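You operate a simulated robot arm through the tools that you are given. There is no shell and no other tool. Be economical: measure what you need, move in short steps, check, and stop when the job is done.

Carry out the task below with a simulated two-armed robot. There is one attempt and no reset: what you move stays moved.

Task
Put the flat tool back in its seat and fit it to the white arm.
Fine: it stands on the narrow a-frame; slide the carrier till the tool is under the arm, set the pin switch to hold, shut the gate and move the key to the panel socket; all three tools end over their own seats.

It is judged by the outcome, as a careful person would: the job done as asked, and still so three seconds after it is handed in. It fails if anything else is knocked over, pushed out of place, dropped, spilled or broken.

Robot
Two 6-joint arms with two-finger parallel grippers on one trunk, on a base that drives. Base frame: it is fixed to the floor where the robot stands at the start and does not move with it; the origin is under the middle of the robot, x ahead of it, y to its left, z up; the surface under the hand at the start is at about z = 1. Lengths are in m, angles in rad, forces in N, time in s.
The left shoulder is at the start at [0.06, 0.187, 1.335], the right one opposite. With the tool pointing down near the work surface each hand reaches from about 0.2 to 0.62 m from the robot's upright axis, wherever it stands, measured 20 degrees to its own side. Places, roughly: bar tool [-1.5, 0.75, 0.75]; fence gate [-1.2, 0, 0.8]; hand control [0.25, -1.5, 1]; sample jar with the blue cap (8x8x8 cm) [0.5, 0.1, 1]; sample jar with the green cap (8x8x8 cm) [-1.4, 0.2, 1]; sample jar with the orange cap (8x8x8 cm) [-1.4, 0, 1]; sample jar with the purple cap (8x8x8 cm) [-1.4, -0.1, 1]. Payload 1.57 kg a hand.
The TCP of each hand is the grasp point between the finger pads, 0.03 m short of the fingertips. In the tool frame z runs along the fingers and y along their closing line. The gripper opens to 0.11 m. The fingers are 0.024 m wide and 0.012 m thick; the gripper's body (0.048 by 0.112 m) begins 0.078 m behind the TCP.
Orientation is that of the tool frame in the base frame, as [roll, pitch, yaw] about the fixed x, y, z axes, in that order (R = Rz(yaw) Ry(pitch) Rx(roll)). With the fingers straight down and closing along the base's y, the tool's x points along the base's -x, its y along +y and its z along -z.

Tools
- The arms move only by the tool send_rows. It takes "left_targets", "right_targets" or both (then of equal length, played together; a hand with none holds still); each is a list of rows, each a list of 7 numbers: the shift along the base's x, y, z in units of 20 mm (1.0 is 20 mm), then the turn, a rotation vector about the base's x, y, z in units of 4 degrees (1.0 is 4 degrees), then the gripper command, from -1 (fully open) to 1 (shut), values between in proportion. In form: [[dx, dy, dz, ax, ay, az, jaw], ...]. A call has 1 to 8 rows; each row shifts and turns the commanded pose from where the row before left it. A call with a number of a shift or a turn outside -1 to 1 is refused whole. Each row takes 0.2 s and may step no farther than 0.05 m and 0.15 rad from the row before; otherwise, or with a gripper value out of range, the whole call is refused. Where a pose cannot be reached the arm comes as near as it can. A force on the tool above 50 N (or 10 N above the force at the start of the call, whichever is more), or a blocked arm, ends the call early, and 0.2 s more pass. Each finger travels about 0.153 m/s and halts on what it meets, pressing with about 33 N; the grip force reading is that of the motor and also rises with nothing between the fingers. The clock runs only during rows and for 0.2 s after the last one: add rows that do not move to give the fingers time. The reply holds the time, the measured pose of the TCP, the force on the tool along the base axes, the opening and the grip force, in the units named above and with some noise, with the torque about the TCP (base axes, N m) and any sound that the robot's microphone picked up.
- Cameras (640 x 400 px; columns grow to the right, rows downward): "scene" is now at [-0.0249, -0.0718, 1.8744]; the picture's right is [-0.93, -0.38, 0.00], its down [-0.31, 0.76, -0.58] and it looks along [0.22, -0.54, -0.82] (base axes); focal length 214 px, centre (320, 200). "left" rides on the left gripper at [0.07, -0.016, -0.141] in its tool frame; the picture's right is [0.23, 0.97, 0.00], its down [-0.86, 0.20, -0.48] and it looks along [-0.47, 0.11, 0.88] (tool axes); focal length 222 px, centre (320, 200). "right" rides on the right gripper at [0.07, 0.016, -0.141] in its tool frame; the picture's right is [-0.23, 0.97, 0.00], its down [-0.86, -0.20, -0.48] and it looks along [-0.47, -0.11, 0.88] (tool axes); focal length 222 px, centre (320, 200). There is no depth. A picture from a camera that has moved, and an enlarged one, comes with that camera's place and axes in the base frame and with its lens. The place of the scene camera against the robot may be out by one fixed shift of up to 0.012 m in any direction.
- get_image(camera): a new picture of that camera. The clock stands still meanwhile.
- raise_lower(by): slides the trunk up (or, below 0, down) by that many m; the arms and the scene camera ride with it, the base frame stays. It gives what a move gives, with no picture.
- steer(legs): drives the robot by 1 to 6 legs, each [ahead, left, turn to the left] in m, m and rad, along the robot's own axes; the way and the turn of a leg run together, so that a leg with both is an arc; at most 1.5 m and 3.142 rad a leg. The arms and the cameras ride along, it lands a little off, and it stops where it bumps. It gives what a move gives.
- aim_head(pan, tilt): turns the head with the scene camera to pan (to the left, within 1.501 rad either way) and tilt (down, from -0.506 to 1.204), counted from straight ahead of the robot. It gives what a move gives.
- zoom(camera, box): a new picture of the part [left, top, right, bottom] of that camera's present view, enlarged. The clock stands still meanwhile.
- close_job(): hands the job in; it is judged then, once.

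Go step by step. Nothing tells you exact positions but the pictures and the camera data: compare them with the known pose of the tool, close in by small moves and look again before you grip or let go. The budget is 120 turns and 108 pictures, counting those below and the enlarged ones. Unless the task says otherwise, let go and move clear before handing in, and close with one line.

The tools are called after "Emit:" as name(argument=value, ...) on one line, values as JSON. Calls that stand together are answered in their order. send_rows: Moves the arms, as the interface text tells. Its arguments: {"type":"object","properties":{"left_targets":{"type":"array","items":{"type":"array","items":{"type":"number"}}},"right_targets":{"type":"array","items":{"type":"array","items":{"type":"number"}}}},"required":[]} The other tools are called the same way: raise_lower (by) slides the trunk up or down; steer (legs) drives the base; aim_head (pan, tilt) turns the head that bears the scene camera; get_image (camera) takes a picture; zoom (camera, box) takes an enlarged picture of a part of a camera's view; close_job () hands the job in.

At the start:

```text
time_s: 0.0
left_position: [0.281, -0.0284, 1.5231]
left_ee_rot: [3.141, 0.0, 3.141]
left_force: [1.0, 0.6, 0.2]
left_moment: [-0.01, 0.0, 0.03]
left_grip_width: 0.11
left_grip_force: 0.0
right_position: [0.2636, -0.3079, 1.6139]
right_ee_rot: [3.141, -0.001, 3.139]
right_force: [0.6, -0.2, 0.0]
right_moment: [0.0, 0.02, 0.0]
right_grip_width: 0.1103
right_grip_force: 0.1
trunk travel left (down, up): [-0.963, 0.027]
robot x, y, heading: [0.0001, -0.0001, -0.002]
head pan, tilt: [-1.187, 0.953]
```

scene: 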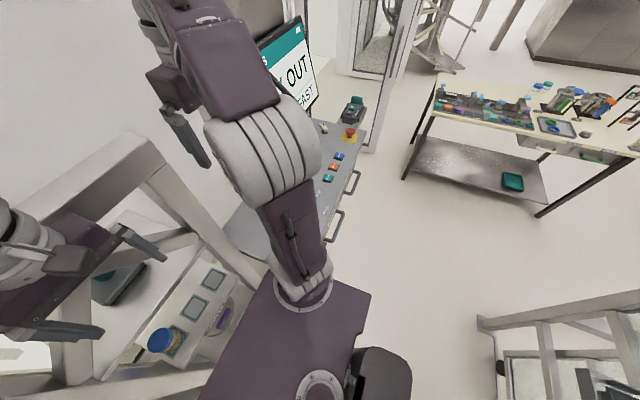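
right: 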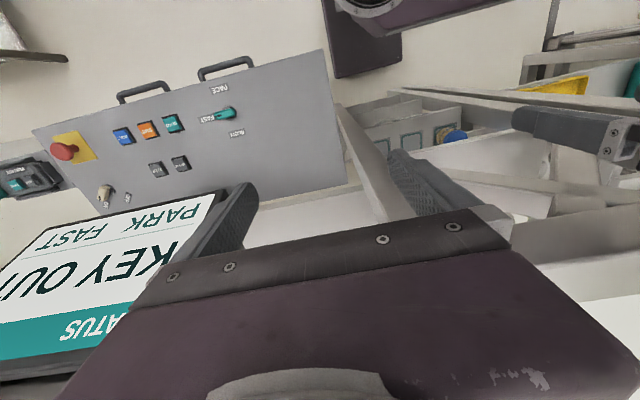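
left: 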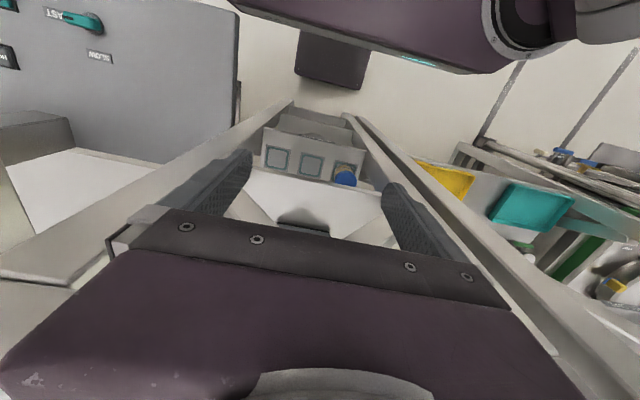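

I see a control panel to the right, a machine cell ahead, and a bench farther off. I will look around before moving anything.

Emit:
aim_head(pan=0, tilt=0.5)

Emit:
get_image(camera="scene")

Emit:
aim_head(pan=1.5, tilt=0.4)

Emit:
get_image(camera="scene")

Emit:
aim_head(pan=-1.5, tilt=0.4)

Emit:
get_image(camera="scene")

```text
time_s: 1.4
left_position: [0.28, -0.028, 1.5236]
left_ee_rot: [-3.142, 0.0, -3.141]
left_force: [0.3, -0.1, -0.5]
left_moment: [0.05, -0.03, 0.0]
left_grip_width: 0.1101
left_grip_force: 0.2
right_position: [0.265, -0.309, 1.6134]
right_ee_rot: [3.141, 0.002, 3.141]
right_force: [0.3, 0.4, -0.5]
right_moment: [-0.04, 0.01, -0.02]
right_grip_width: 0.1099
right_grip_force: 0.1
trunk travel left (down, up): [-0.963, 0.027]
robot x, y, heading: [0.0013, -0.0048, 0.002]
head pan, tilt: [0.0, 0.499]
```

```text
104 pictures are left
camera scene: at [0.0387, -0.0046, 1.9121], right [0.0, -1.0, 0.0], down [-0.48, 0.0, -0.88], along [0.88, 0.0, -0.48], focal length 214 px, centre (320, 200)
```

scene: 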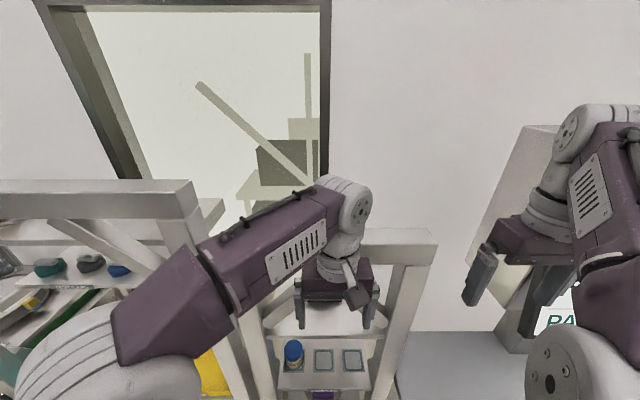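

```text
time_s: 3.0
left_position: [0.2798, -0.0273, 1.5238]
left_ee_rot: [3.141, -0.001, 3.141]
left_force: [-0.5, -0.3, -0.6]
left_moment: [-0.01, 0.0, 0.02]
left_grip_width: 0.11
left_grip_force: 0.0
right_position: [0.2641, -0.3075, 1.6129]
right_ee_rot: [3.141, 0.001, -3.141]
right_force: [-0.5, 0.3, -0.7]
right_moment: [-0.04, -0.01, 0.0]
right_grip_width: 0.1103
right_grip_force: 0.0
trunk travel left (down, up): [-0.963, 0.027]
robot x, y, heading: [-0.0018, -0.0015, 0.002]
head pan, tilt: [1.499, 0.4]
```

```text
103 pictures are left
camera scene: at [-0.0455, 0.0879, 1.9212], right [1.0, -0.07, 0.0], down [-0.03, -0.39, -0.92], along [0.07, 0.92, -0.39], focal length 214 px, centre (320, 200)
```

scene: 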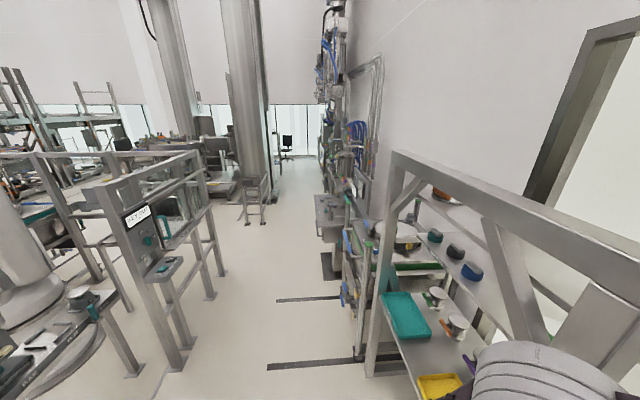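

```text
time_s: 5.6
left_position: [0.2801, -0.0266, 1.5238]
left_ee_rot: [-3.141, 0.0, 3.141]
left_force: [1.2, 0.4, 0.7]
left_moment: [-0.02, 0.01, 0.01]
left_grip_width: 0.1098
left_grip_force: 0.2
right_position: [0.2632, -0.3086, 1.614]
right_ee_rot: [-3.141, -0.001, -3.14]
right_force: [0.5, 0.2, 0.6]
right_moment: [-0.02, 0.01, 0.02]
right_grip_width: 0.11
right_grip_force: 0.1
trunk travel left (down, up): [-0.963, 0.027]
robot x, y, heading: [0.0006, 0.0028, 0.001]
head pan, tilt: [-1.499, 0.4]
```

```text
102 pictures are left
camera scene: at [-0.0456, -0.0969, 1.9212], right [-1.0, -0.07, 0.0], down [-0.03, 0.39, -0.92], along [0.07, -0.92, -0.39], focal length 214 px, centre (320, 200)
```

scene: 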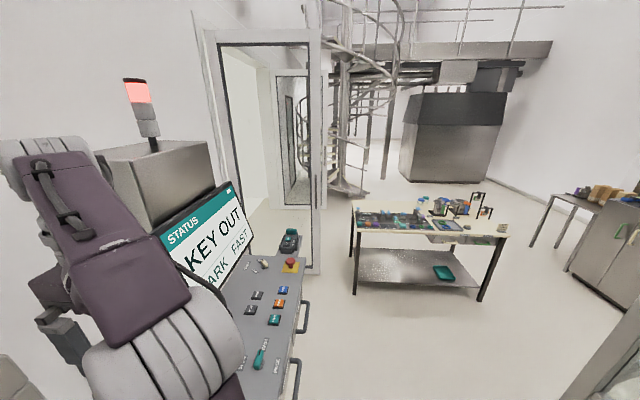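

The white-arm cell seems to be behind me. I'll back a little, turn left and look.

Emit:
steer(legs=[[-0.25, 0, 0], [0, 0, 1.57]])

Emit:
aim_head(pan=1.2, tilt=0.5)

Emit:
get_image(camera="scene")

```text
time_s: 11.3
left_position: [-0.2261, 0.2799, 1.525]
left_ee_rot: [3.142, 0.0, -1.544]
left_force: [-0.4, -0.2, -0.2]
left_moment: [-0.04, 0.0, 0.02]
left_grip_width: 0.1099
left_grip_force: 0.1
right_position: [0.0558, 0.2719, 1.6138]
right_ee_rot: [3.141, 0.0, -1.545]
right_force: [0.0, -0.9, 0.4]
right_moment: [0.0, -0.02, 0.01]
right_grip_width: 0.1099
right_grip_force: 0.1
trunk travel left (down, up): [-0.963, 0.027]
robot x, y, heading: [-0.2492, -0.0019, 1.597]
head pan, tilt: [-1.499, 0.4]
```

```text
time_s: 13.7
left_position: [-0.2263, 0.2809, 1.5249]
left_ee_rot: [-3.141, 0.002, -1.543]
left_force: [-0.8, 0.4, -0.1]
left_moment: [0.02, -0.01, 0.0]
left_grip_width: 0.1101
left_grip_force: 0.0
right_position: [0.0558, 0.2715, 1.6137]
right_ee_rot: [3.14, 0.001, -1.544]
right_force: [0.5, 0.9, 0.7]
right_moment: [-0.02, 0.02, -0.02]
right_grip_width: 0.1098
right_grip_force: 0.0
trunk travel left (down, up): [-0.963, 0.027]
robot x, y, heading: [-0.2422, 0.0009, 1.596]
head pan, tilt: [1.201, 0.499]
```

```text
101 pictures are left
camera scene: at [-0.322, -0.0339, 1.9121], right [0.34, 0.94, 0.0], down [0.45, -0.16, -0.88], along [-0.83, 0.3, -0.48], focal length 214 px, centre (320, 200)
```

scene: 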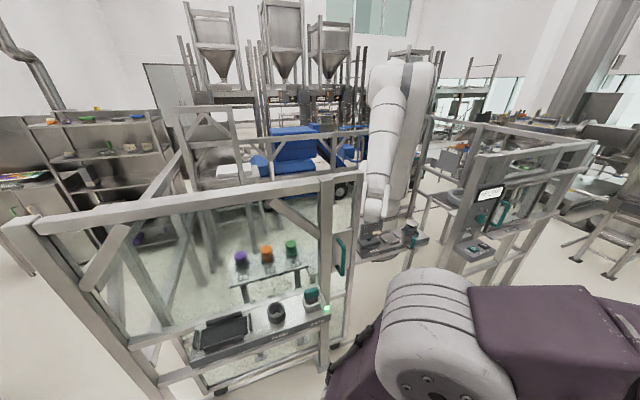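

The fenced white-arm cell is here, with the gate apparently open in the middle. Enlarging to read parts.

Emit:
zoom(camera="scene", box=[320, 160, 520, 285])

Emit:
zoom(camera="scene", box=[170, 220, 370, 345])

```text
3.20 times, centred on (420, 222) of scene
camera zoom: at [-0.322, -0.0339, 1.9121], right [0.34, 0.94, 0.0], down [0.45, -0.16, -0.88], along [-0.83, 0.3, -0.48], focal length 686 px, centre (0, 128)
```

zoom: 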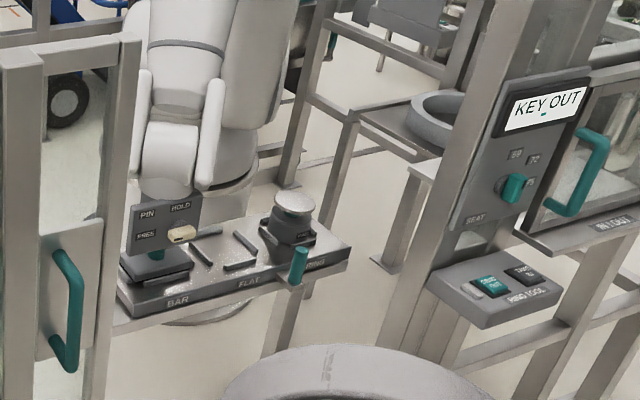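

```text
3.20 times, centred on (270, 282) of scene
camera zoom: at [-0.322, -0.0339, 1.9121], right [0.34, 0.94, 0.0], down [0.45, -0.16, -0.88], along [-0.83, 0.3, -0.48], focal length 686 px, centre (480, -64)
```

zoom: 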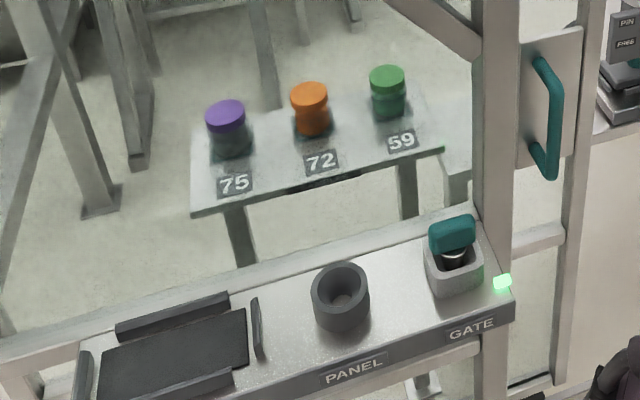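

The carrier has BAR, FLAT (empty) and RING seats; the key is in the GATE socket. I need to find the flat tool on a narrow A-frame, so I look around further.

Emit:
aim_head(pan=-0.6, tilt=0.5)

Emit:
get_image(camera="scene")

Emit:
aim_head(pan=0.5, tilt=0.4)

Emit:
get_image(camera="scene")

```text
time_s: 15.5
left_position: [-0.2268, 0.2803, 1.5253]
left_ee_rot: [3.141, 0.001, -1.545]
left_force: [-0.6, -0.5, 1.2]
left_moment: [-0.01, 0.02, 0.01]
left_grip_width: 0.1098
left_grip_force: 0.1
right_position: [0.0556, 0.2725, 1.6137]
right_ee_rot: [3.141, -0.001, -1.544]
right_force: [0.6, -0.3, -0.4]
right_moment: [-0.02, 0.01, 0.01]
right_grip_width: 0.11
right_grip_force: 0.0
trunk travel left (down, up): [-0.963, 0.027]
robot x, y, heading: [-0.2437, 0.0018, 1.595]
head pan, tilt: [-0.6, 0.499]
```

```text
98 pictures are left
camera scene: at [-0.1869, 0.0118, 1.9121], right [0.84, -0.54, 0.0], down [-0.26, -0.4, -0.88], along [0.48, 0.74, -0.48], focal length 214 px, centre (320, 200)
```

scene: 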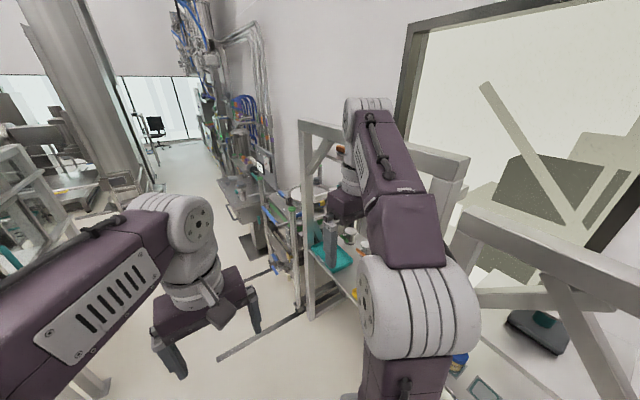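

```text
time_s: 16.8
left_position: [-0.2256, 0.2798, 1.5231]
left_ee_rot: [3.141, 0.001, -1.545]
left_force: [-0.2, 0.1, -0.3]
left_moment: [-0.05, 0.02, 0.0]
left_grip_width: 0.1099
left_grip_force: 0.1
right_position: [0.0546, 0.2724, 1.613]
right_ee_rot: [3.14, 0.0, -1.546]
right_force: [-0.1, 0.4, -0.2]
right_moment: [0.01, -0.01, 0.05]
right_grip_width: 0.1101
right_grip_force: 0.1
trunk travel left (down, up): [-0.963, 0.027]
robot x, y, heading: [-0.2482, -0.001, 1.595]
head pan, tilt: [0.499, 0.4]
```

```text
97 pictures are left
camera scene: at [-0.2826, 0.0156, 1.9212], right [0.87, 0.5, 0.0], down [0.19, -0.34, -0.92], along [-0.46, 0.8, -0.39], focal length 214 px, centre (320, 200)
```

scene: 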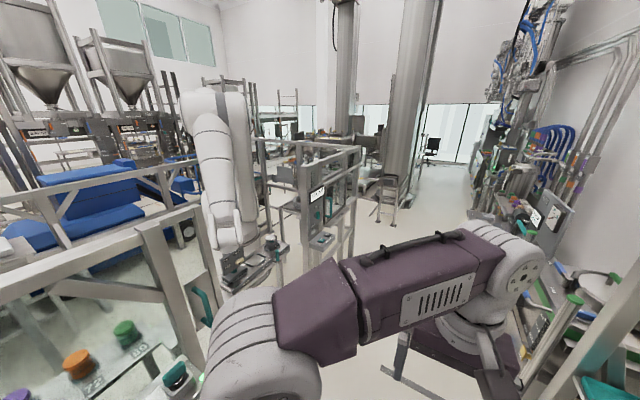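

A dark flat thing with a teal grip sits inside the A-frame that was ahead at the start. I turn back to examine it.

Emit:
steer(legs=[[0, 0, -1.59]])

Emit:
aim_head(pan=0.1, tilt=0.6)

Emit:
get_image(camera="scene")

Emit:
get_image(camera="left")

```text
time_s: 21.1
left_position: [0.0345, -0.0276, 1.5246]
left_ee_rot: [-3.14, 0.001, -3.14]
left_force: [0.0, -0.7, 0.8]
left_moment: [0.0, -0.03, 0.01]
left_grip_width: 0.11
left_grip_force: 0.1
right_position: [0.0204, -0.3074, 1.6132]
right_ee_rot: [-3.141, -0.002, -3.14]
right_force: [0.1, 0.1, -0.4]
right_moment: [0.01, -0.01, 0.02]
right_grip_width: 0.1099
right_grip_force: 0.0
trunk travel left (down, up): [-0.963, 0.027]
robot x, y, heading: [-0.2477, -0.0038, 0.002]
head pan, tilt: [0.499, 0.4]
```

```text
time_s: 21.9
left_position: [0.0343, -0.0268, 1.5242]
left_ee_rot: [-3.14, 0.001, -3.139]
left_force: [-0.5, 0.3, 0.1]
left_moment: [0.01, -0.01, -0.04]
left_grip_width: 0.1104
left_grip_force: 0.1
right_position: [0.0182, -0.309, 1.6138]
right_ee_rot: [-3.141, -0.001, -3.139]
right_force: [-0.1, 0.0, -0.6]
right_moment: [0.02, 0.0, -0.01]
right_grip_width: 0.11
right_grip_force: 0.0
trunk travel left (down, up): [-0.963, 0.027]
robot x, y, heading: [-0.2457, 0.0019, -0.002]
head pan, tilt: [0.099, 0.6]
```

```text
96 pictures are left
camera scene: at [-0.2101, 0.0041, 1.9031], right [0.1, -0.99, 0.0], down [-0.56, -0.06, -0.83], along [0.82, 0.08, -0.56], focal length 214 px, centre (320, 200)
```

scene: 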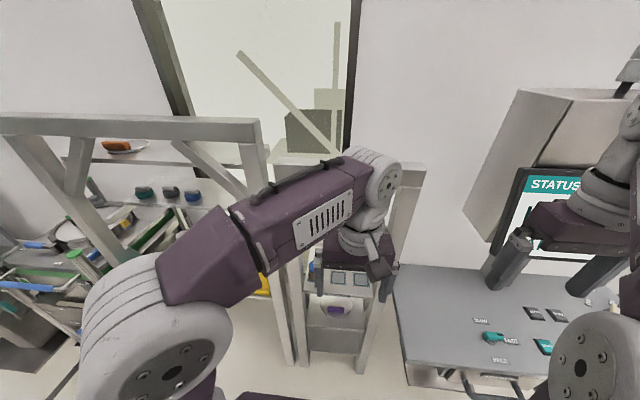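

```text
95 pictures are left
camera left: at [-0.0353, -0.0427, 1.6656], right [-0.23, 0.97, 0.0], down [0.85, 0.2, 0.48], along [0.47, 0.11, -0.88], focal length 222 px, centre (320, 200)
```

left: 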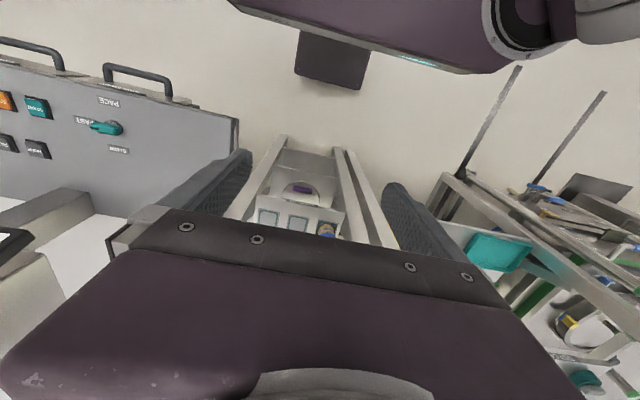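

The arm blocks the head view; I'll drive ahead to the start place and use the left hand camera.

Emit:
steer(legs=[[0.25, 0, 0]])

Emit:
zoom(camera="left", box=[220, 120, 420, 245])

Emit:
aim_head(pan=-0.6, tilt=1.0)

Emit:
get_image(camera="scene")

```text
time_s: 23.8
left_position: [0.2772, -0.0279, 1.5249]
left_ee_rot: [3.141, 0.003, 3.137]
left_force: [-0.6, -0.5, 0.2]
left_moment: [-0.01, -0.05, 0.01]
left_grip_width: 0.1102
left_grip_force: 0.1
right_position: [0.2606, -0.3091, 1.6146]
right_ee_rot: [3.141, 0.004, 3.139]
right_force: [-0.5, 0.7, -0.5]
right_moment: [0.01, -0.07, -0.02]
right_grip_width: 0.1103
right_grip_force: 0.1
trunk travel left (down, up): [-0.963, 0.027]
robot x, y, heading: [0.0042, 0.0002, -0.003]
head pan, tilt: [0.099, 0.6]
```

```text
3.20 times, centred on (320, 182) of left
camera zoom: at [0.2073, -0.0436, 1.6666], right [-0.22, 0.97, 0.0], down [0.85, 0.2, 0.48], along [0.47, 0.11, -0.88], focal length 711 px, centre (320, 256)
```

zoom: 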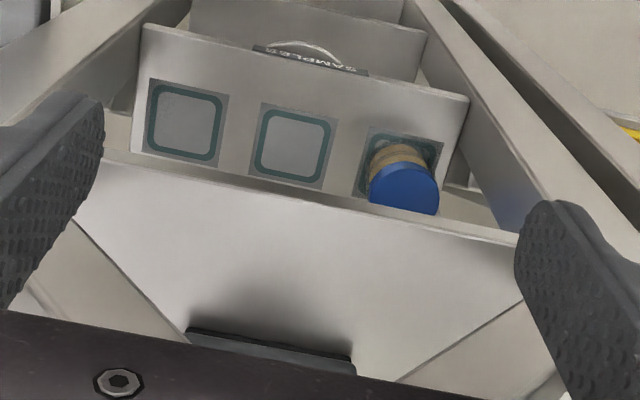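

```text
time_s: 24.8
left_position: [0.2858, -0.0291, 1.5244]
left_ee_rot: [-3.141, 0.0, 3.139]
left_force: [0.2, 0.8, -0.2]
left_moment: [-0.03, 0.05, 0.02]
left_grip_width: 0.1097
left_grip_force: 0.0
right_position: [0.2683, -0.3089, 1.6131]
right_ee_rot: [-3.14, -0.001, 3.139]
right_force: [0.8, 0.1, 0.0]
right_moment: [0.04, 0.04, -0.04]
right_grip_width: 0.1098
right_grip_force: 0.1
trunk travel left (down, up): [-0.963, 0.027]
robot x, y, heading: [0.0042, -0.0054, -0.006]
head pan, tilt: [-0.6, 1.0]
```

```text
93 pictures are left
camera scene: at [0.0104, -0.0441, 1.871], right [-0.57, -0.82, 0.0], down [-0.69, 0.48, -0.54], along [0.44, -0.31, -0.84], focal length 214 px, centre (320, 200)
```

scene: 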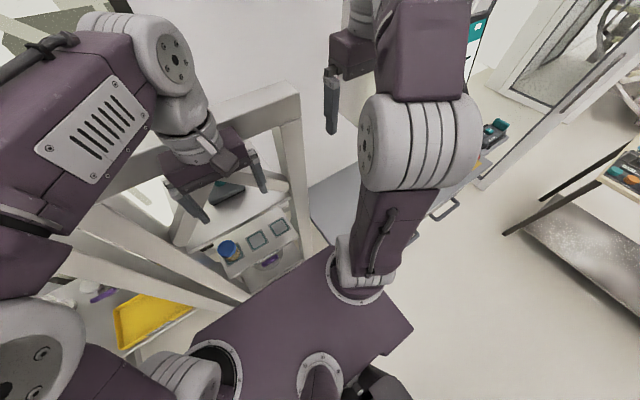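

I'll swing the left hand to the left, clear of the head's view of the A-frame.

Emit:
send_rows(left_targets=[[-0.3, 1, 0, 0, 0, 0, -1], [-0.3, 1, 0, 0, 0, 0, -1], [-0.3, 1, 0, 0, 0, 0, -1], [-0.3, 1, 0, 0, 0, 0, -1], [-0.3, 1, 0, 0, 0, 0, -1], [-0.3, 1, 0, 0, 0, 0, -1], [0, 1, 0, 0, 0, 0, -1], [0, 1, 0, 0, 0, 0, -1]])

Emit:
send_rows(left_targets=[[0, 1, 0, 0, 0, 0, -1], [0, 1, 0, 0, 0, 0, -1], [0, 1, 0, 0, 0, 0, -1], [0, 1, 0, 0, 0, 0, -1], [0, 1, 0, 0, 0, 0, -1], [0, 1, 0, 0, 0, 0, -1], [0, 1, 0, 0, 0, 0, -1], [0, 1, 0, 0, 0, 0, -1]])

Emit:
aim_head(pan=-0.1, tilt=0.7)

Emit:
get_image(camera="scene")

```text
time_s: 26.6
left_position: [0.2473, 0.129, 1.524]
left_ee_rot: [-3.142, -0.002, 3.139]
left_force: [-0.2, 0.4, 0.1]
left_moment: [0.0, -0.07, 0.01]
left_grip_width: 0.1099
left_grip_force: 0.0
right_position: [0.2665, -0.3089, 1.6127]
right_ee_rot: [-3.141, 0.001, 3.141]
right_force: [0.3, -0.2, 0.7]
right_moment: [0.02, 0.06, 0.05]
right_grip_width: 0.1102
right_grip_force: 0.1
trunk travel left (down, up): [-0.963, 0.027]
robot x, y, heading: [0.0046, -0.0015, -0.002]
head pan, tilt: [-0.6, 1.0]
```

```text
time_s: 28.4
left_position: [0.2576, 0.2905, 1.5271]
left_ee_rot: [-3.141, 0.001, 3.138]
left_force: [0.4, 0.6, -0.9]
left_moment: [-0.04, 0.02, 0.01]
left_grip_width: 0.11
left_grip_force: 0.0
left hand out of reach, approached as far as the arm can: row 1, 2
right_position: [0.2672, -0.3081, 1.6143]
right_ee_rot: [-3.138, 0.0, 3.14]
right_force: [0.3, 0.3, 0.6]
right_moment: [0.0, 0.01, 0.02]
right_grip_width: 0.1099
right_grip_force: 0.0
trunk travel left (down, up): [-0.963, 0.027]
robot x, y, heading: [0.0066, 0.0018, 0.0]
head pan, tilt: [-0.6, 1.0]
```

```text
time_s: 29.4
left_position: [0.2565, 0.2893, 1.5275]
left_ee_rot: [3.141, 0.0, 3.139]
left_force: [0.0, 1.2, -0.6]
left_moment: [-0.03, 0.02, 0.01]
left_grip_width: 0.1101
left_grip_force: 0.1
right_position: [0.2661, -0.3092, 1.6129]
right_ee_rot: [3.14, 0.0, 3.141]
right_force: [-0.6, -0.1, -0.4]
right_moment: [0.03, -0.03, 0.01]
right_grip_width: 0.11
right_grip_force: 0.0
trunk travel left (down, up): [-0.963, 0.027]
robot x, y, heading: [0.0033, 0.0002, -0.004]
head pan, tilt: [-0.099, 0.7]
```

```text
92 pictures are left
camera scene: at [0.0357, -0.0134, 1.8943], right [-0.1, -0.99, 0.0], down [-0.64, 0.07, -0.76], along [0.76, -0.08, -0.64], focal length 214 px, centre (320, 200)
```

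scene: 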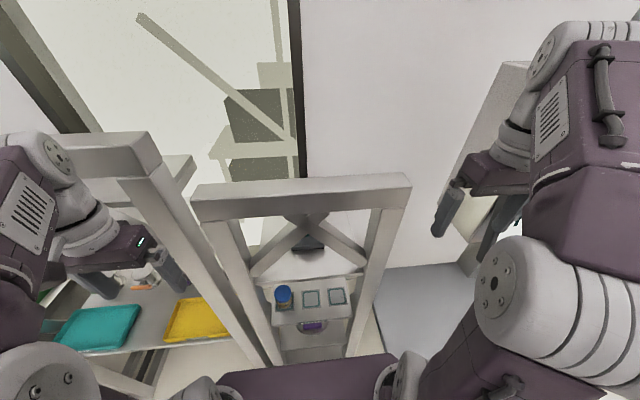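

Emit:
zoom(camera="scene", box=[220, 190, 420, 315])

Emit:
zoom(camera="scene", box=[20, 230, 260, 380])

```text
3.20 times, centred on (320, 252) of scene
camera zoom: at [0.0357, -0.0134, 1.8943], right [-0.1, -0.99, 0.0], down [-0.64, 0.07, -0.76], along [0.76, -0.08, -0.64], focal length 686 px, centre (320, 32)
```

zoom: 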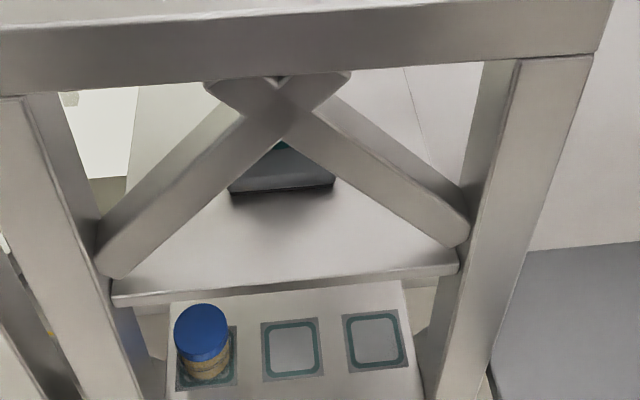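

```text
2.67 times, centred on (140, 305) of scene
camera zoom: at [0.0357, -0.0134, 1.8943], right [-0.1, -0.99, 0.0], down [-0.64, 0.07, -0.76], along [0.76, -0.08, -0.64], focal length 572 px, centre (800, -80)
```

zoom: 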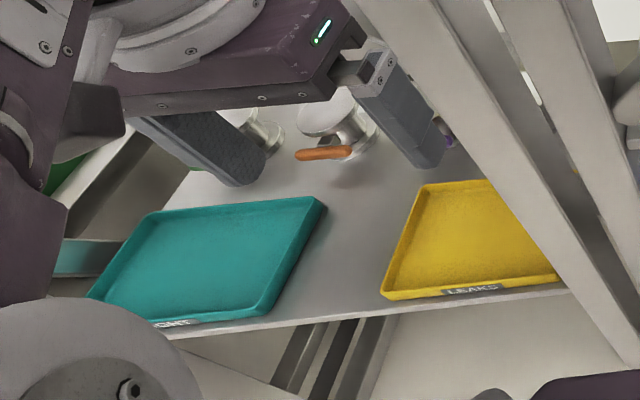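

The flat tool stands on a shelf (z≈1.37, x≈0.43–0.5, y≈-0.02) behind X braces and under a front beam. I'll view from the sides to learn where it's open.

Emit:
steer(legs=[[-0.25, 0, 0], [0, -0.45, 0]])

Emit:
aim_head(pan=0.6, tilt=0.5)

Emit:
get_image(camera="scene")

Emit:
get_image(camera="left")

```text
time_s: 33.5
left_position: [0.005, -0.1585, 1.5268]
left_ee_rot: [-3.138, 0.0, 3.136]
left_force: [-0.9, -0.2, 0.5]
left_moment: [-0.01, -0.02, 0.0]
left_grip_width: 0.1099
left_grip_force: 0.0
right_position: [0.0135, -0.7577, 1.6144]
right_ee_rot: [-3.14, -0.001, 3.136]
right_force: [0.2, 0.4, -0.7]
right_moment: [-0.03, -0.04, 0.01]
right_grip_width: 0.1098
right_grip_force: 0.1
trunk travel left (down, up): [-0.963, 0.027]
robot x, y, heading: [-0.2486, -0.4497, -0.003]
head pan, tilt: [-0.099, 0.7]
```

```text
time_s: 34.6
left_position: [0.0047, -0.1617, 1.5269]
left_ee_rot: [-3.141, 0.001, 3.135]
left_force: [0.1, -0.5, 0.7]
left_moment: [0.01, -0.02, 0.0]
left_grip_width: 0.1098
left_grip_force: 0.1
right_position: [0.0138, -0.762, 1.6141]
right_ee_rot: [3.141, 0.001, 3.136]
right_force: [-0.1, -1.1, 0.2]
right_moment: [-0.01, 0.0, 0.02]
right_grip_width: 0.1103
right_grip_force: 0.0
trunk travel left (down, up): [-0.963, 0.027]
robot x, y, heading: [-0.2508, -0.4506, -0.004]
head pan, tilt: [0.6, 0.499]
```

```text
89 pictures are left
camera scene: at [-0.2258, -0.4054, 1.9121], right [0.56, -0.83, 0.0], down [-0.4, -0.27, -0.88], along [0.73, 0.49, -0.48], focal length 214 px, centre (320, 200)
```

scene: 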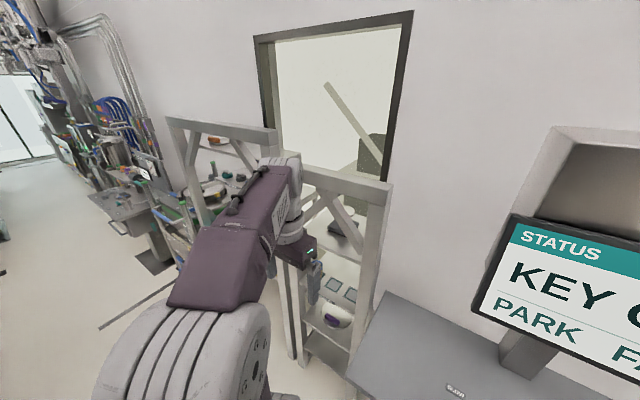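

```text
88 pictures are left
camera left: at [-0.065, -0.1777, 1.6686], right [-0.22, 0.98, 0.0], down [0.86, 0.19, 0.48], along [0.47, 0.11, -0.88], focal length 222 px, centre (320, 200)
```

left: 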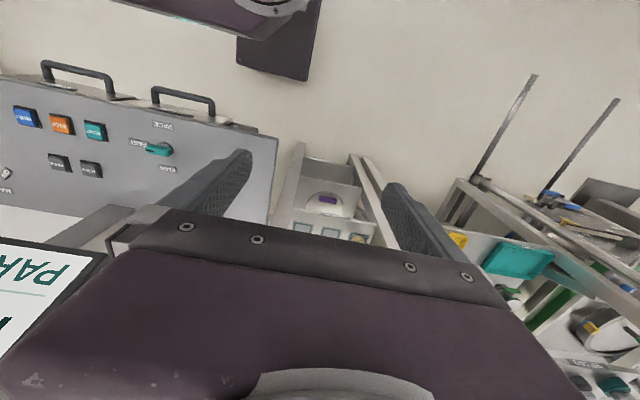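

Emit:
zoom(camera="scene", box=[260, 150, 420, 250])

```text
4.00 times, centred on (340, 200) of scene
camera zoom: at [-0.2258, -0.4054, 1.9121], right [0.56, -0.83, 0.0], down [-0.4, -0.27, -0.88], along [0.73, 0.49, -0.48], focal length 858 px, centre (240, 200)
```

zoom: 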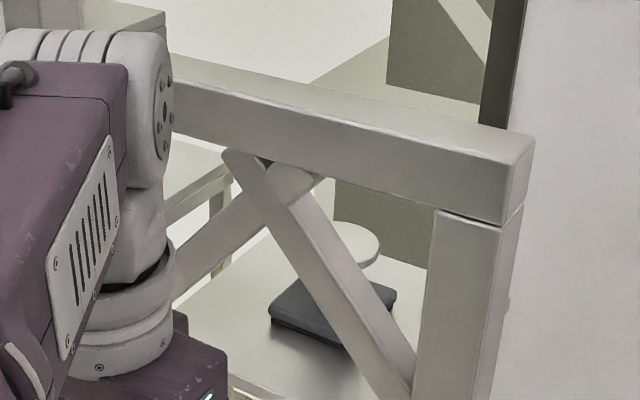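

The tool is a dark plate (centre ≈(0.55,-0.02), z 1.30) with a mushroom knob at z≈1.38, behind the front beam (top ≈1.63, x≈0.38–0.44). I'll return in front and test how high and far the left hand reaches over the beam.

Emit:
steer(legs=[[0, 0.4, 0], [0.25, 0, 0]])

Emit:
send_rows(left_targets=[[0, -1, 1, 0, 0, 0, -1], [0, -1, 1, 0, 0, 0, -1], [0, -1, 1, 0, 0, 0, -1], [0, -1, 1, 0, 0, 0, -1], [0, -1, 1, 0, 0, 0, -1], [0, -1, 1, 0, 0, 0, -1], [0, -1, 1, 0, 0, 0, -1], [0, -1, 1, 0, 0, 0, -1]])

Emit:
send_rows(left_targets=[[0, -0.5, 0.8, 0, 0, 0, -1], [0, -0.5, 0.8, 0, 0, 0, -1], [0, -0.5, 0.8, 0, 0, 0, -1], [0, -0.5, 0.8, 0, 0, 0, -1], [0, -0.5, 0.5, 0, 0, 0, -1]])

```text
time_s: 38.5
left_position: [0.2531, 0.2426, 1.528]
left_ee_rot: [-3.14, 0.004, 3.134]
left_force: [-1.4, -0.3, 0.1]
left_moment: [0.0, -0.08, -0.01]
left_grip_width: 0.1101
left_grip_force: 0.1
right_position: [0.2596, -0.3563, 1.615]
right_ee_rot: [3.141, 0.005, 3.134]
right_force: [-0.8, -0.7, -0.2]
right_moment: [0.0, -0.06, 0.0]
right_grip_width: 0.1102
right_grip_force: 0.1
trunk travel left (down, up): [-0.963, 0.027]
robot x, y, heading: [0.0068, -0.0473, -0.006]
head pan, tilt: [0.6, 0.499]
```

```text
time_s: 40.3
left_position: [0.2631, 0.079, 1.6165]
left_ee_rot: [-3.141, 0.002, 3.135]
left_force: [0.2, -0.4, -0.5]
left_moment: [0.02, -0.01, -0.01]
left_grip_width: 0.1099
left_grip_force: 0.0
left hand out of reach, approached as far as the arm can: row 5, 6, 7, 8
right_position: [0.2678, -0.3571, 1.6144]
right_ee_rot: [-3.141, 0.0, 3.134]
right_force: [-0.3, -0.1, -0.2]
right_moment: [0.04, 0.01, -0.03]
right_grip_width: 0.11
right_grip_force: 0.1
trunk travel left (down, up): [-0.963, 0.027]
robot x, y, heading: [0.0071, -0.0465, -0.004]
head pan, tilt: [0.6, 0.499]
```

```text
time_s: 41.5
left_position: [0.2632, 0.0299, 1.6167]
left_ee_rot: [-3.141, 0.0, 3.134]
left_force: [0.3, -0.6, 0.0]
left_moment: [0.03, 0.01, -0.01]
left_grip_width: 0.1102
left_grip_force: 0.1
left hand out of reach, approached as far as the arm can: row 1, 2, 3, 4, 5
right_position: [0.2663, -0.3567, 1.6134]
right_ee_rot: [-3.141, 0.0, 3.135]
right_force: [-0.5, 0.9, 0.2]
right_moment: [0.04, -0.01, 0.0]
right_grip_width: 0.1101
right_grip_force: 0.1
trunk travel left (down, up): [-0.963, 0.027]
robot x, y, heading: [0.0036, -0.0504, -0.009]
head pan, tilt: [0.6, 0.499]
```

Pointing down, the hand tops out at z≈1.62, so it can't pass over the beam; the way in must be with a level hand under the braces. I'll back off and pitch the left hand forward.

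Emit:
steer(legs=[[-0.3, 0, 0]])

Emit:
send_rows(left_targets=[[1, 0, -0.5, 0, -1, 0, -1], [1, 0, -0.5, 0, -1, 0, -1], [1, 0, -0.5, 0, -1, 0, -1], [1, 0, -0.5, 0, -1, 0, -1], [1, 0, -0.5, 0, -1, 0, -1], [1, 0, -0.5, 0, -1, 0, -1], [1, 0, -0.5, 0, -1, 0, -1], [1, 0, -0.5, 0, -1, 0, -1]])

Emit:
send_rows(left_targets=[[0.5, 0, -0.5, 0, -1, 0, -1], [0.5, 0, -0.5, 0, -1, 0, -1], [0.5, 0, -0.5, 0, -1, 0, -1], [0.5, 0, -0.5, 0, -1, 0, -1], [0, 0, -0.5, 0, -1, 0, -1], [0, 0, -0.5, 0, -1, 0, -1], [0, 0, 0, 0, -1, 0, -1], [0, 0, 0, 0, -1, 0, -1]])

Emit:
send_rows(left_targets=[[0, 0, 0, 0, -1, 0, -1], [0, 0, 0, 0, -1, 0, -1], [0, 0, 0, 0, -1, 0, -1], [0, 0, 0, 0, -1, 0, -1]])

Emit:
get_image(camera="left")

Emit:
get_image(camera="scene")

```text
time_s: 43.6
left_position: [-0.0339, 0.033, 1.6159]
left_ee_rot: [-3.14, -0.001, 3.135]
left_force: [0.0, 1.0, -0.1]
left_moment: [0.02, 0.02, 0.01]
left_grip_width: 0.1101
left_grip_force: 0.1
right_position: [-0.0295, -0.3535, 1.6138]
right_ee_rot: [-3.141, -0.002, 3.135]
right_force: [-0.3, -1.6, 0.5]
right_moment: [-0.02, 0.04, -0.02]
right_grip_width: 0.1104
right_grip_force: 0.0
trunk travel left (down, up): [-0.963, 0.027]
robot x, y, heading: [-0.2977, -0.0432, -0.009]
head pan, tilt: [0.6, 0.499]
```

```text
time_s: 45.4
left_position: [0.1228, 0.0317, 1.5353]
left_ee_rot: [3.14, 0.563, 3.132]
left_force: [-0.2, -0.9, 0.0]
left_moment: [-0.02, 0.01, 0.02]
left_grip_width: 0.11
left_grip_force: 0.1
right_position: [-0.0333, -0.3541, 1.6133]
right_ee_rot: [-3.141, 0.0, 3.134]
right_force: [-0.4, 0.0, 0.1]
right_moment: [-0.02, -0.02, -0.02]
right_grip_width: 0.1097
right_grip_force: 0.1
trunk travel left (down, up): [-0.963, 0.027]
robot x, y, heading: [-0.2976, -0.0479, -0.006]
head pan, tilt: [0.6, 0.499]
```

```text
time_s: 47.2
left_position: [0.163, 0.0353, 1.4803]
left_ee_rot: [3.126, 1.119, 3.122]
left_force: [0.6, -0.4, 0.2]
left_moment: [0.01, -0.02, 0.04]
left_grip_width: 0.1098
left_grip_force: 0.0
left hand out of reach, approached as far as the arm can: row 6
right_position: [-0.0341, -0.3552, 1.6144]
right_ee_rot: [-3.141, 0.001, 3.135]
right_force: [0.0, -0.5, -0.6]
right_moment: [-0.05, 0.03, 0.0]
right_grip_width: 0.11
right_grip_force: 0.0
trunk travel left (down, up): [-0.963, 0.027]
robot x, y, heading: [-0.2957, -0.0412, -0.011]
head pan, tilt: [0.6, 0.499]
```

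```text
time_s: 48.2
left_position: [0.1706, 0.0301, 1.4844]
left_ee_rot: [3.099, 1.398, 3.099]
left_force: [-0.3, -0.7, -1.2]
left_moment: [0.03, 0.02, 0.01]
left_grip_width: 0.1099
left_grip_force: 0.0
left hand out of reach, approached as far as the arm can: row 4
right_position: [-0.0326, -0.3556, 1.6125]
right_ee_rot: [-3.141, -0.001, 3.135]
right_force: [-0.1, -0.3, 0.1]
right_moment: [0.01, 0.01, -0.02]
right_grip_width: 0.1101
right_grip_force: 0.0
trunk travel left (down, up): [-0.963, 0.027]
robot x, y, heading: [-0.2938, -0.0423, -0.008]
head pan, tilt: [0.6, 0.499]
```

```text
86 pictures are left
camera left: at [0.0197, 0.0144, 1.4403], right [-0.04, 0.98, -0.22], down [-0.32, 0.19, 0.93], along [0.95, 0.1, 0.31], focal length 222 px, centre (320, 200)
```

left: 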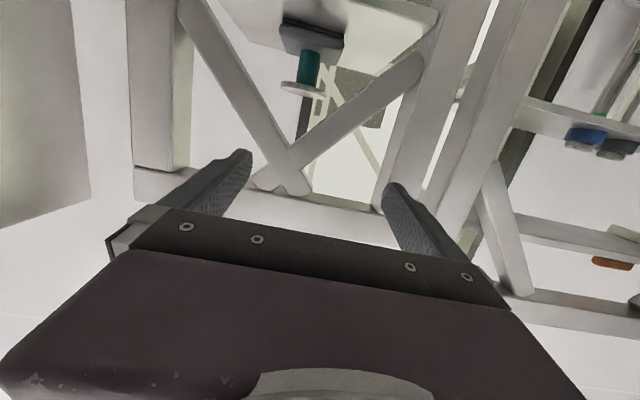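

```text
85 pictures are left
camera scene: at [-0.2719, 0.002, 1.9121], right [0.56, -0.83, 0.0], down [-0.4, -0.27, -0.88], along [0.73, 0.49, -0.48], focal length 214 px, centre (320, 200)
```

scene: 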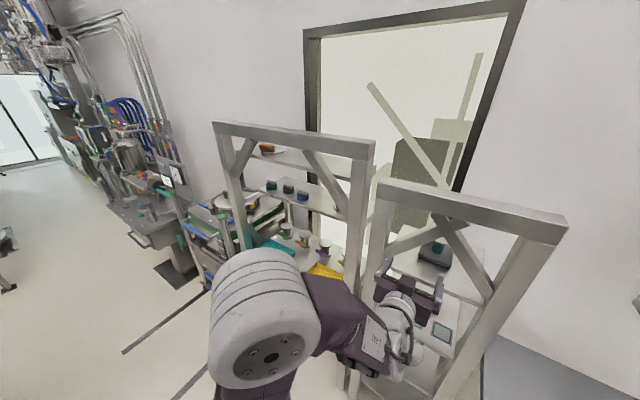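

Upside-down in the hand view: plate, teal neck and thin disc, with the lower triangle under the X clear. Enlarging both views.

Emit:
zoom(camera="left", box=[170, 0, 450, 175])

Emit:
zoom(camera="scene", box=[360, 180, 560, 305])

```text
2.29 times, centred on (310, 88) of left
camera zoom: at [0.0197, 0.0144, 1.4403], right [-0.04, 0.98, -0.22], down [-0.32, 0.19, 0.93], along [0.95, 0.1, 0.31], focal length 508 px, centre (343, 457)
```

zoom: 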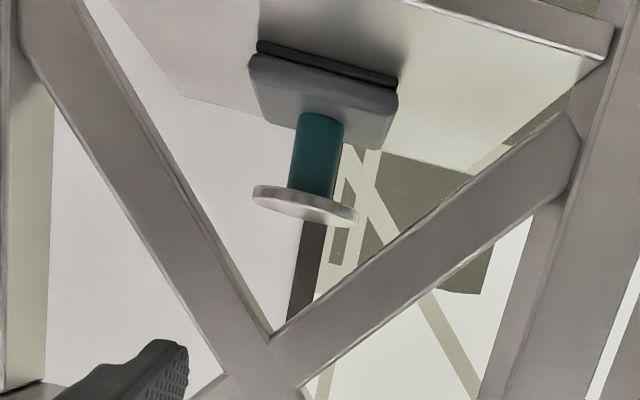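

```text
3.20 times, centred on (460, 242) of scene
camera zoom: at [-0.2719, 0.002, 1.9121], right [0.56, -0.83, 0.0], down [-0.4, -0.27, -0.88], along [0.73, 0.49, -0.48], focal length 686 px, centre (-128, 64)
```

zoom: 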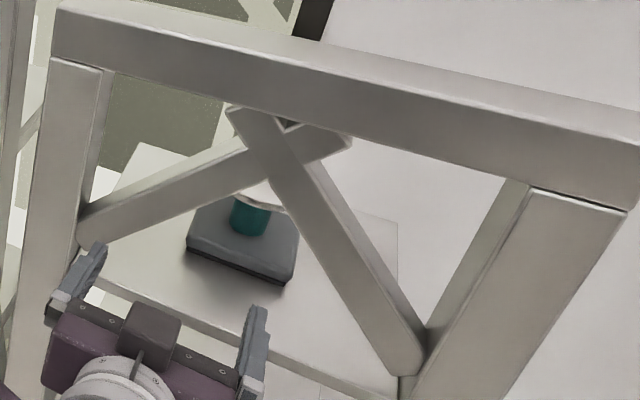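

The neck axis is at about (0.55,-0.017), z 1.31–1.37; the opening under the X is ±0.09 m wide even at z 1.41, so the hand fits. I lower and centre the left hand, then look.

Emit:
send_rows(left_targets=[[0.5, -0.45, -1, 0, 1, 0, -1], [0.5, -0.45, -1, 0, 0, 0, -1], [0.5, -0.45, -1, 0, 0, 0, -1], [0.5, -0.45, -1, 0, 0, 0, -1], [0, -0.45, -1, 0, 0, 0, -1], [0, 0, -1, 0, 0, 0, -1], [0, 0, -1, 0, 0, 0, -1], [0, 0, 0, 0, 0, 0, -1]])

Emit:
get_image(camera="left")

Emit:
aim_head(pan=0.1, tilt=0.6)

Emit:
get_image(camera="scene")

```text
time_s: 50.0
left_position: [0.2135, -0.0209, 1.3512]
left_ee_rot: [3.094, 1.325, 3.095]
left_force: [0.4, -0.4, -0.3]
left_moment: [0.0, 0.01, 0.04]
left_grip_width: 0.1102
left_grip_force: 0.2
left hand out of reach, approached as far as the arm can: row 7
right_position: [-0.034, -0.3536, 1.6143]
right_ee_rot: [-3.141, -0.001, 3.136]
right_force: [-0.1, 0.7, -0.5]
right_moment: [0.0, 0.0, 0.03]
right_grip_width: 0.11
right_grip_force: 0.0
trunk travel left (down, up): [-0.963, 0.027]
robot x, y, heading: [-0.296, -0.0461, -0.011]
head pan, tilt: [0.6, 0.499]
```

```text
82 pictures are left
camera left: at [0.0591, -0.0352, 1.3174], right [-0.05, 0.98, -0.21], down [-0.26, 0.19, 0.95], along [0.96, 0.1, 0.24], focal length 222 px, centre (320, 200)
```

left: 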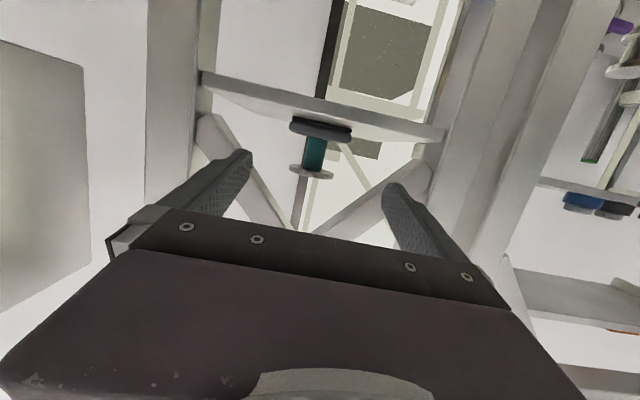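

```text
time_s: 50.9
left_position: [0.2133, -0.0205, 1.3511]
left_ee_rot: [3.094, 1.323, 3.095]
left_force: [0.4, -0.2, -0.1]
left_moment: [-0.02, 0.01, 0.02]
left_grip_width: 0.1099
left_grip_force: 0.1
right_position: [-0.0337, -0.3552, 1.6142]
right_ee_rot: [-3.14, 0.0, 3.134]
right_force: [-0.2, -0.3, 0.4]
right_moment: [0.03, -0.03, 0.0]
right_grip_width: 0.1099
right_grip_force: 0.0
trunk travel left (down, up): [-0.963, 0.027]
robot x, y, heading: [-0.2981, -0.0473, -0.007]
head pan, tilt: [0.099, 0.6]
```

```text
81 pictures are left
camera scene: at [-0.2605, -0.04, 1.903], right [0.09, -1.0, 0.0], down [-0.56, -0.05, -0.83], along [0.82, 0.08, -0.56], focal length 214 px, centre (320, 200)
```

scene: 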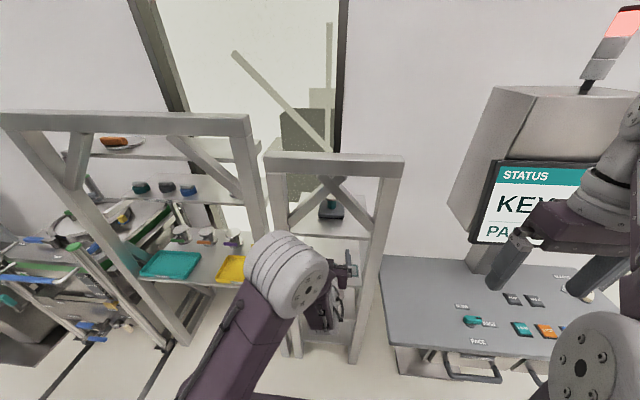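

The arm is folded with its elbow well forward; I'll extend it instead of driving close, stopping at the brace plane.

Emit:
send_rows(left_targets=[[1, 0, 0, 0, 0, 0, -1], [1, 0, 0, 0, 0, 0, -1], [1, 0, 0, 0, 0, 0, -1], [1, 0, 0, 0, 0, 0, -1], [1, 0, 0, 0, 0, 0, -1], [1, 0, 0, 0, 0, 0, -1], [1, 0, 0, 0, 0, 0, -1], [0, 0, 0, 0, 0, 0, -1]])

Emit:
get_image(camera="scene")

Emit:
get_image(camera="left")

```text
time_s: 52.7
left_position: [0.3521, -0.0204, 1.3512]
left_ee_rot: [3.113, 1.328, 3.108]
left_force: [0.0, 0.1, 0.5]
left_moment: [-0.02, 0.04, 0.0]
left_grip_width: 0.1099
left_grip_force: 0.0
right_position: [-0.0332, -0.3548, 1.6143]
right_ee_rot: [3.141, 0.001, 3.133]
right_force: [-0.2, 0.3, -0.4]
right_moment: [-0.01, -0.02, -0.02]
right_grip_width: 0.1099
right_grip_force: 0.0
trunk travel left (down, up): [-0.963, 0.027]
robot x, y, heading: [-0.2955, -0.0449, -0.009]
head pan, tilt: [0.099, 0.6]
```

```text
80 pictures are left
camera scene: at [-0.2602, -0.0402, 1.903], right [0.09, -1.0, 0.0], down [-0.56, -0.05, -0.83], along [0.82, 0.08, -0.56], focal length 214 px, centre (320, 200)
```

scene: 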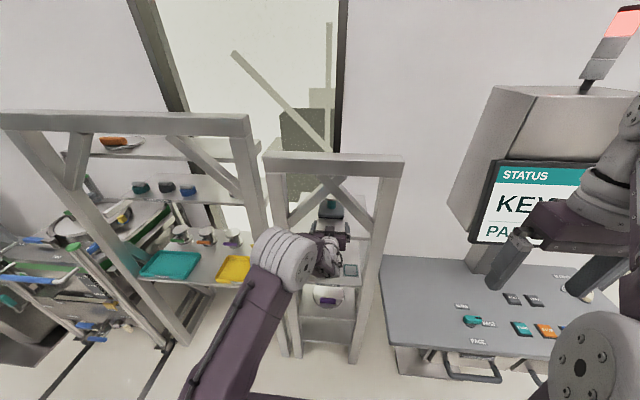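

```text
79 pictures are left
camera left: at [0.1994, -0.0339, 1.3173], right [-0.05, 0.98, -0.21], down [-0.26, 0.19, 0.95], along [0.96, 0.1, 0.24], focal length 222 px, centre (320, 200)
```

left: 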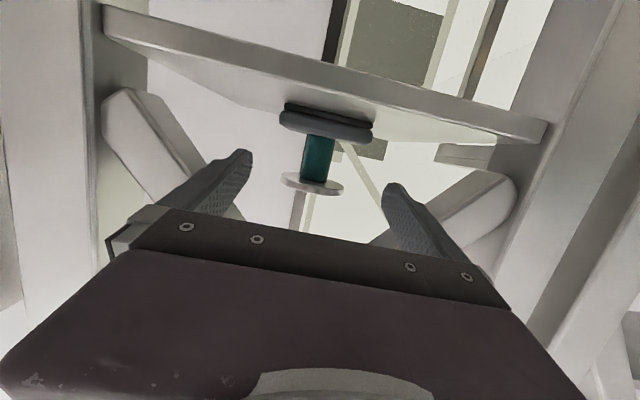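

Lined up with the neck (y≈-0.016, z≈1.337). Advancing partway through the opening.

Emit:
send_rows(left_targets=[[1, 0.1, -0.2, 0, 0, 0, -1], [1, 0.1, -0.2, 0, 0, 0, -1], [1, 0, -0.15, 0, 0, 0, -1], [1, 0, 0, 0, 0, 0, -1], [1, 0, 0, 0, 0, 0, -1], [0, 0, 0, 0, 0, 0, -1]])

Emit:
get_image(camera="left")

Emit:
zoom(camera="scene", box=[220, 140, 420, 340])

```text
time_s: 54.1
left_position: [0.4549, -0.0143, 1.341]
left_ee_rot: [3.113, 1.33, 3.109]
left_force: [0.3, -0.2, -0.8]
left_moment: [0.01, -0.02, -0.02]
left_grip_width: 0.1102
left_grip_force: 0.1
right_position: [-0.0342, -0.3542, 1.6146]
right_ee_rot: [-3.14, 0.001, 3.135]
right_force: [-0.8, -0.2, -0.7]
right_moment: [-0.01, 0.0, 0.02]
right_grip_width: 0.11
right_grip_force: 0.0
trunk travel left (down, up): [-0.963, 0.027]
robot x, y, heading: [-0.2927, -0.0455, -0.006]
head pan, tilt: [0.099, 0.6]
```

```text
78 pictures are left
camera left: at [0.3011, -0.0301, 1.307], right [-0.05, 0.98, -0.21], down [-0.26, 0.19, 0.95], along [0.96, 0.1, 0.24], focal length 222 px, centre (320, 200)
```

left: 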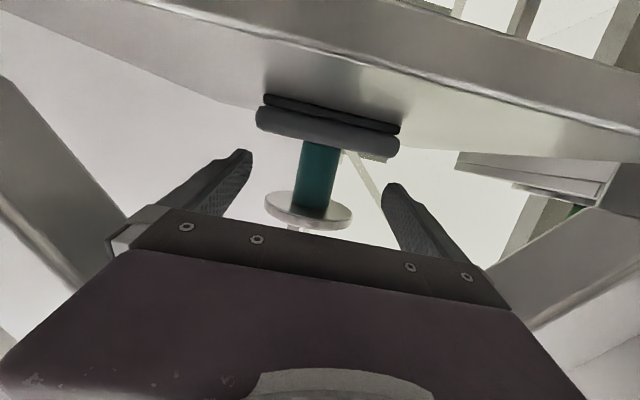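

```text
2.00 times, centred on (320, 240) of scene
camera zoom: at [-0.2604, -0.0402, 1.903], right [0.09, -1.0, 0.0], down [-0.56, -0.05, -0.83], along [0.82, 0.08, -0.56], focal length 429 px, centre (320, 120)
```

zoom: 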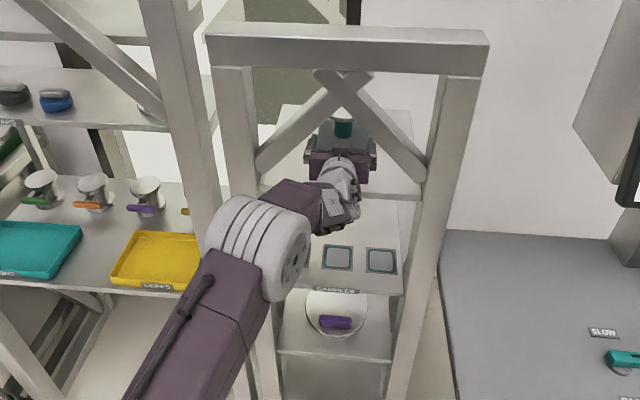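

Neck is centred between the fingers. Advancing the last 9 cm.

Emit:
send_rows(left_targets=[[1, 0, 0, 0, 0, 0, -1], [1, 0, 0, 0, 0, 0, -1], [1, 0, 0, 0, 0, 0, -1], [1, 0, 0, 0, 0, 0, -1], [0.5, 0, 0, 0, 0, 0, -1], [0, 0, 0, 0, 0, 0, -1]])

Emit:
get_image(camera="left")

```text
time_s: 55.5
left_position: [0.5144, -0.0149, 1.3407]
left_ee_rot: [3.11, 1.327, 3.109]
left_force: [0.2, -0.6, -0.7]
left_moment: [0.02, 0.0, 0.02]
left_grip_width: 0.1097
left_grip_force: 0.0
left hand out of reach, approached as far as the arm can: row 4, 5
right_position: [-0.0337, -0.3543, 1.613]
right_ee_rot: [-3.141, 0.001, 3.136]
right_force: [-0.1, 0.0, -0.4]
right_moment: [0.03, 0.01, 0.0]
right_grip_width: 0.1103
right_grip_force: 0.1
trunk travel left (down, up): [-0.963, 0.027]
robot x, y, heading: [-0.2963, -0.0413, -0.005]
head pan, tilt: [0.099, 0.6]
```

```text
76 pictures are left
camera left: at [0.3611, -0.0288, 1.3061], right [-0.05, 0.98, -0.21], down [-0.26, 0.19, 0.95], along [0.96, 0.1, 0.24], focal length 222 px, centre (320, 200)
```

left: 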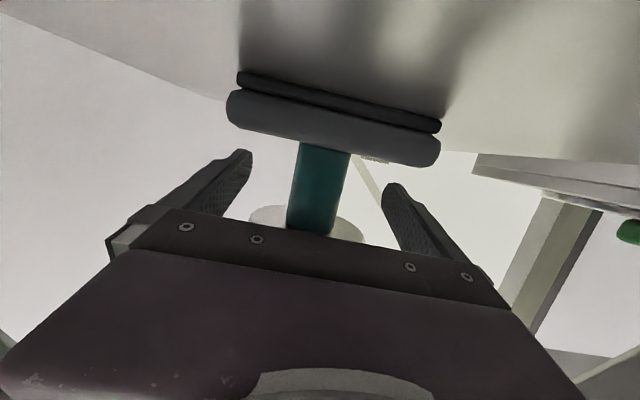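

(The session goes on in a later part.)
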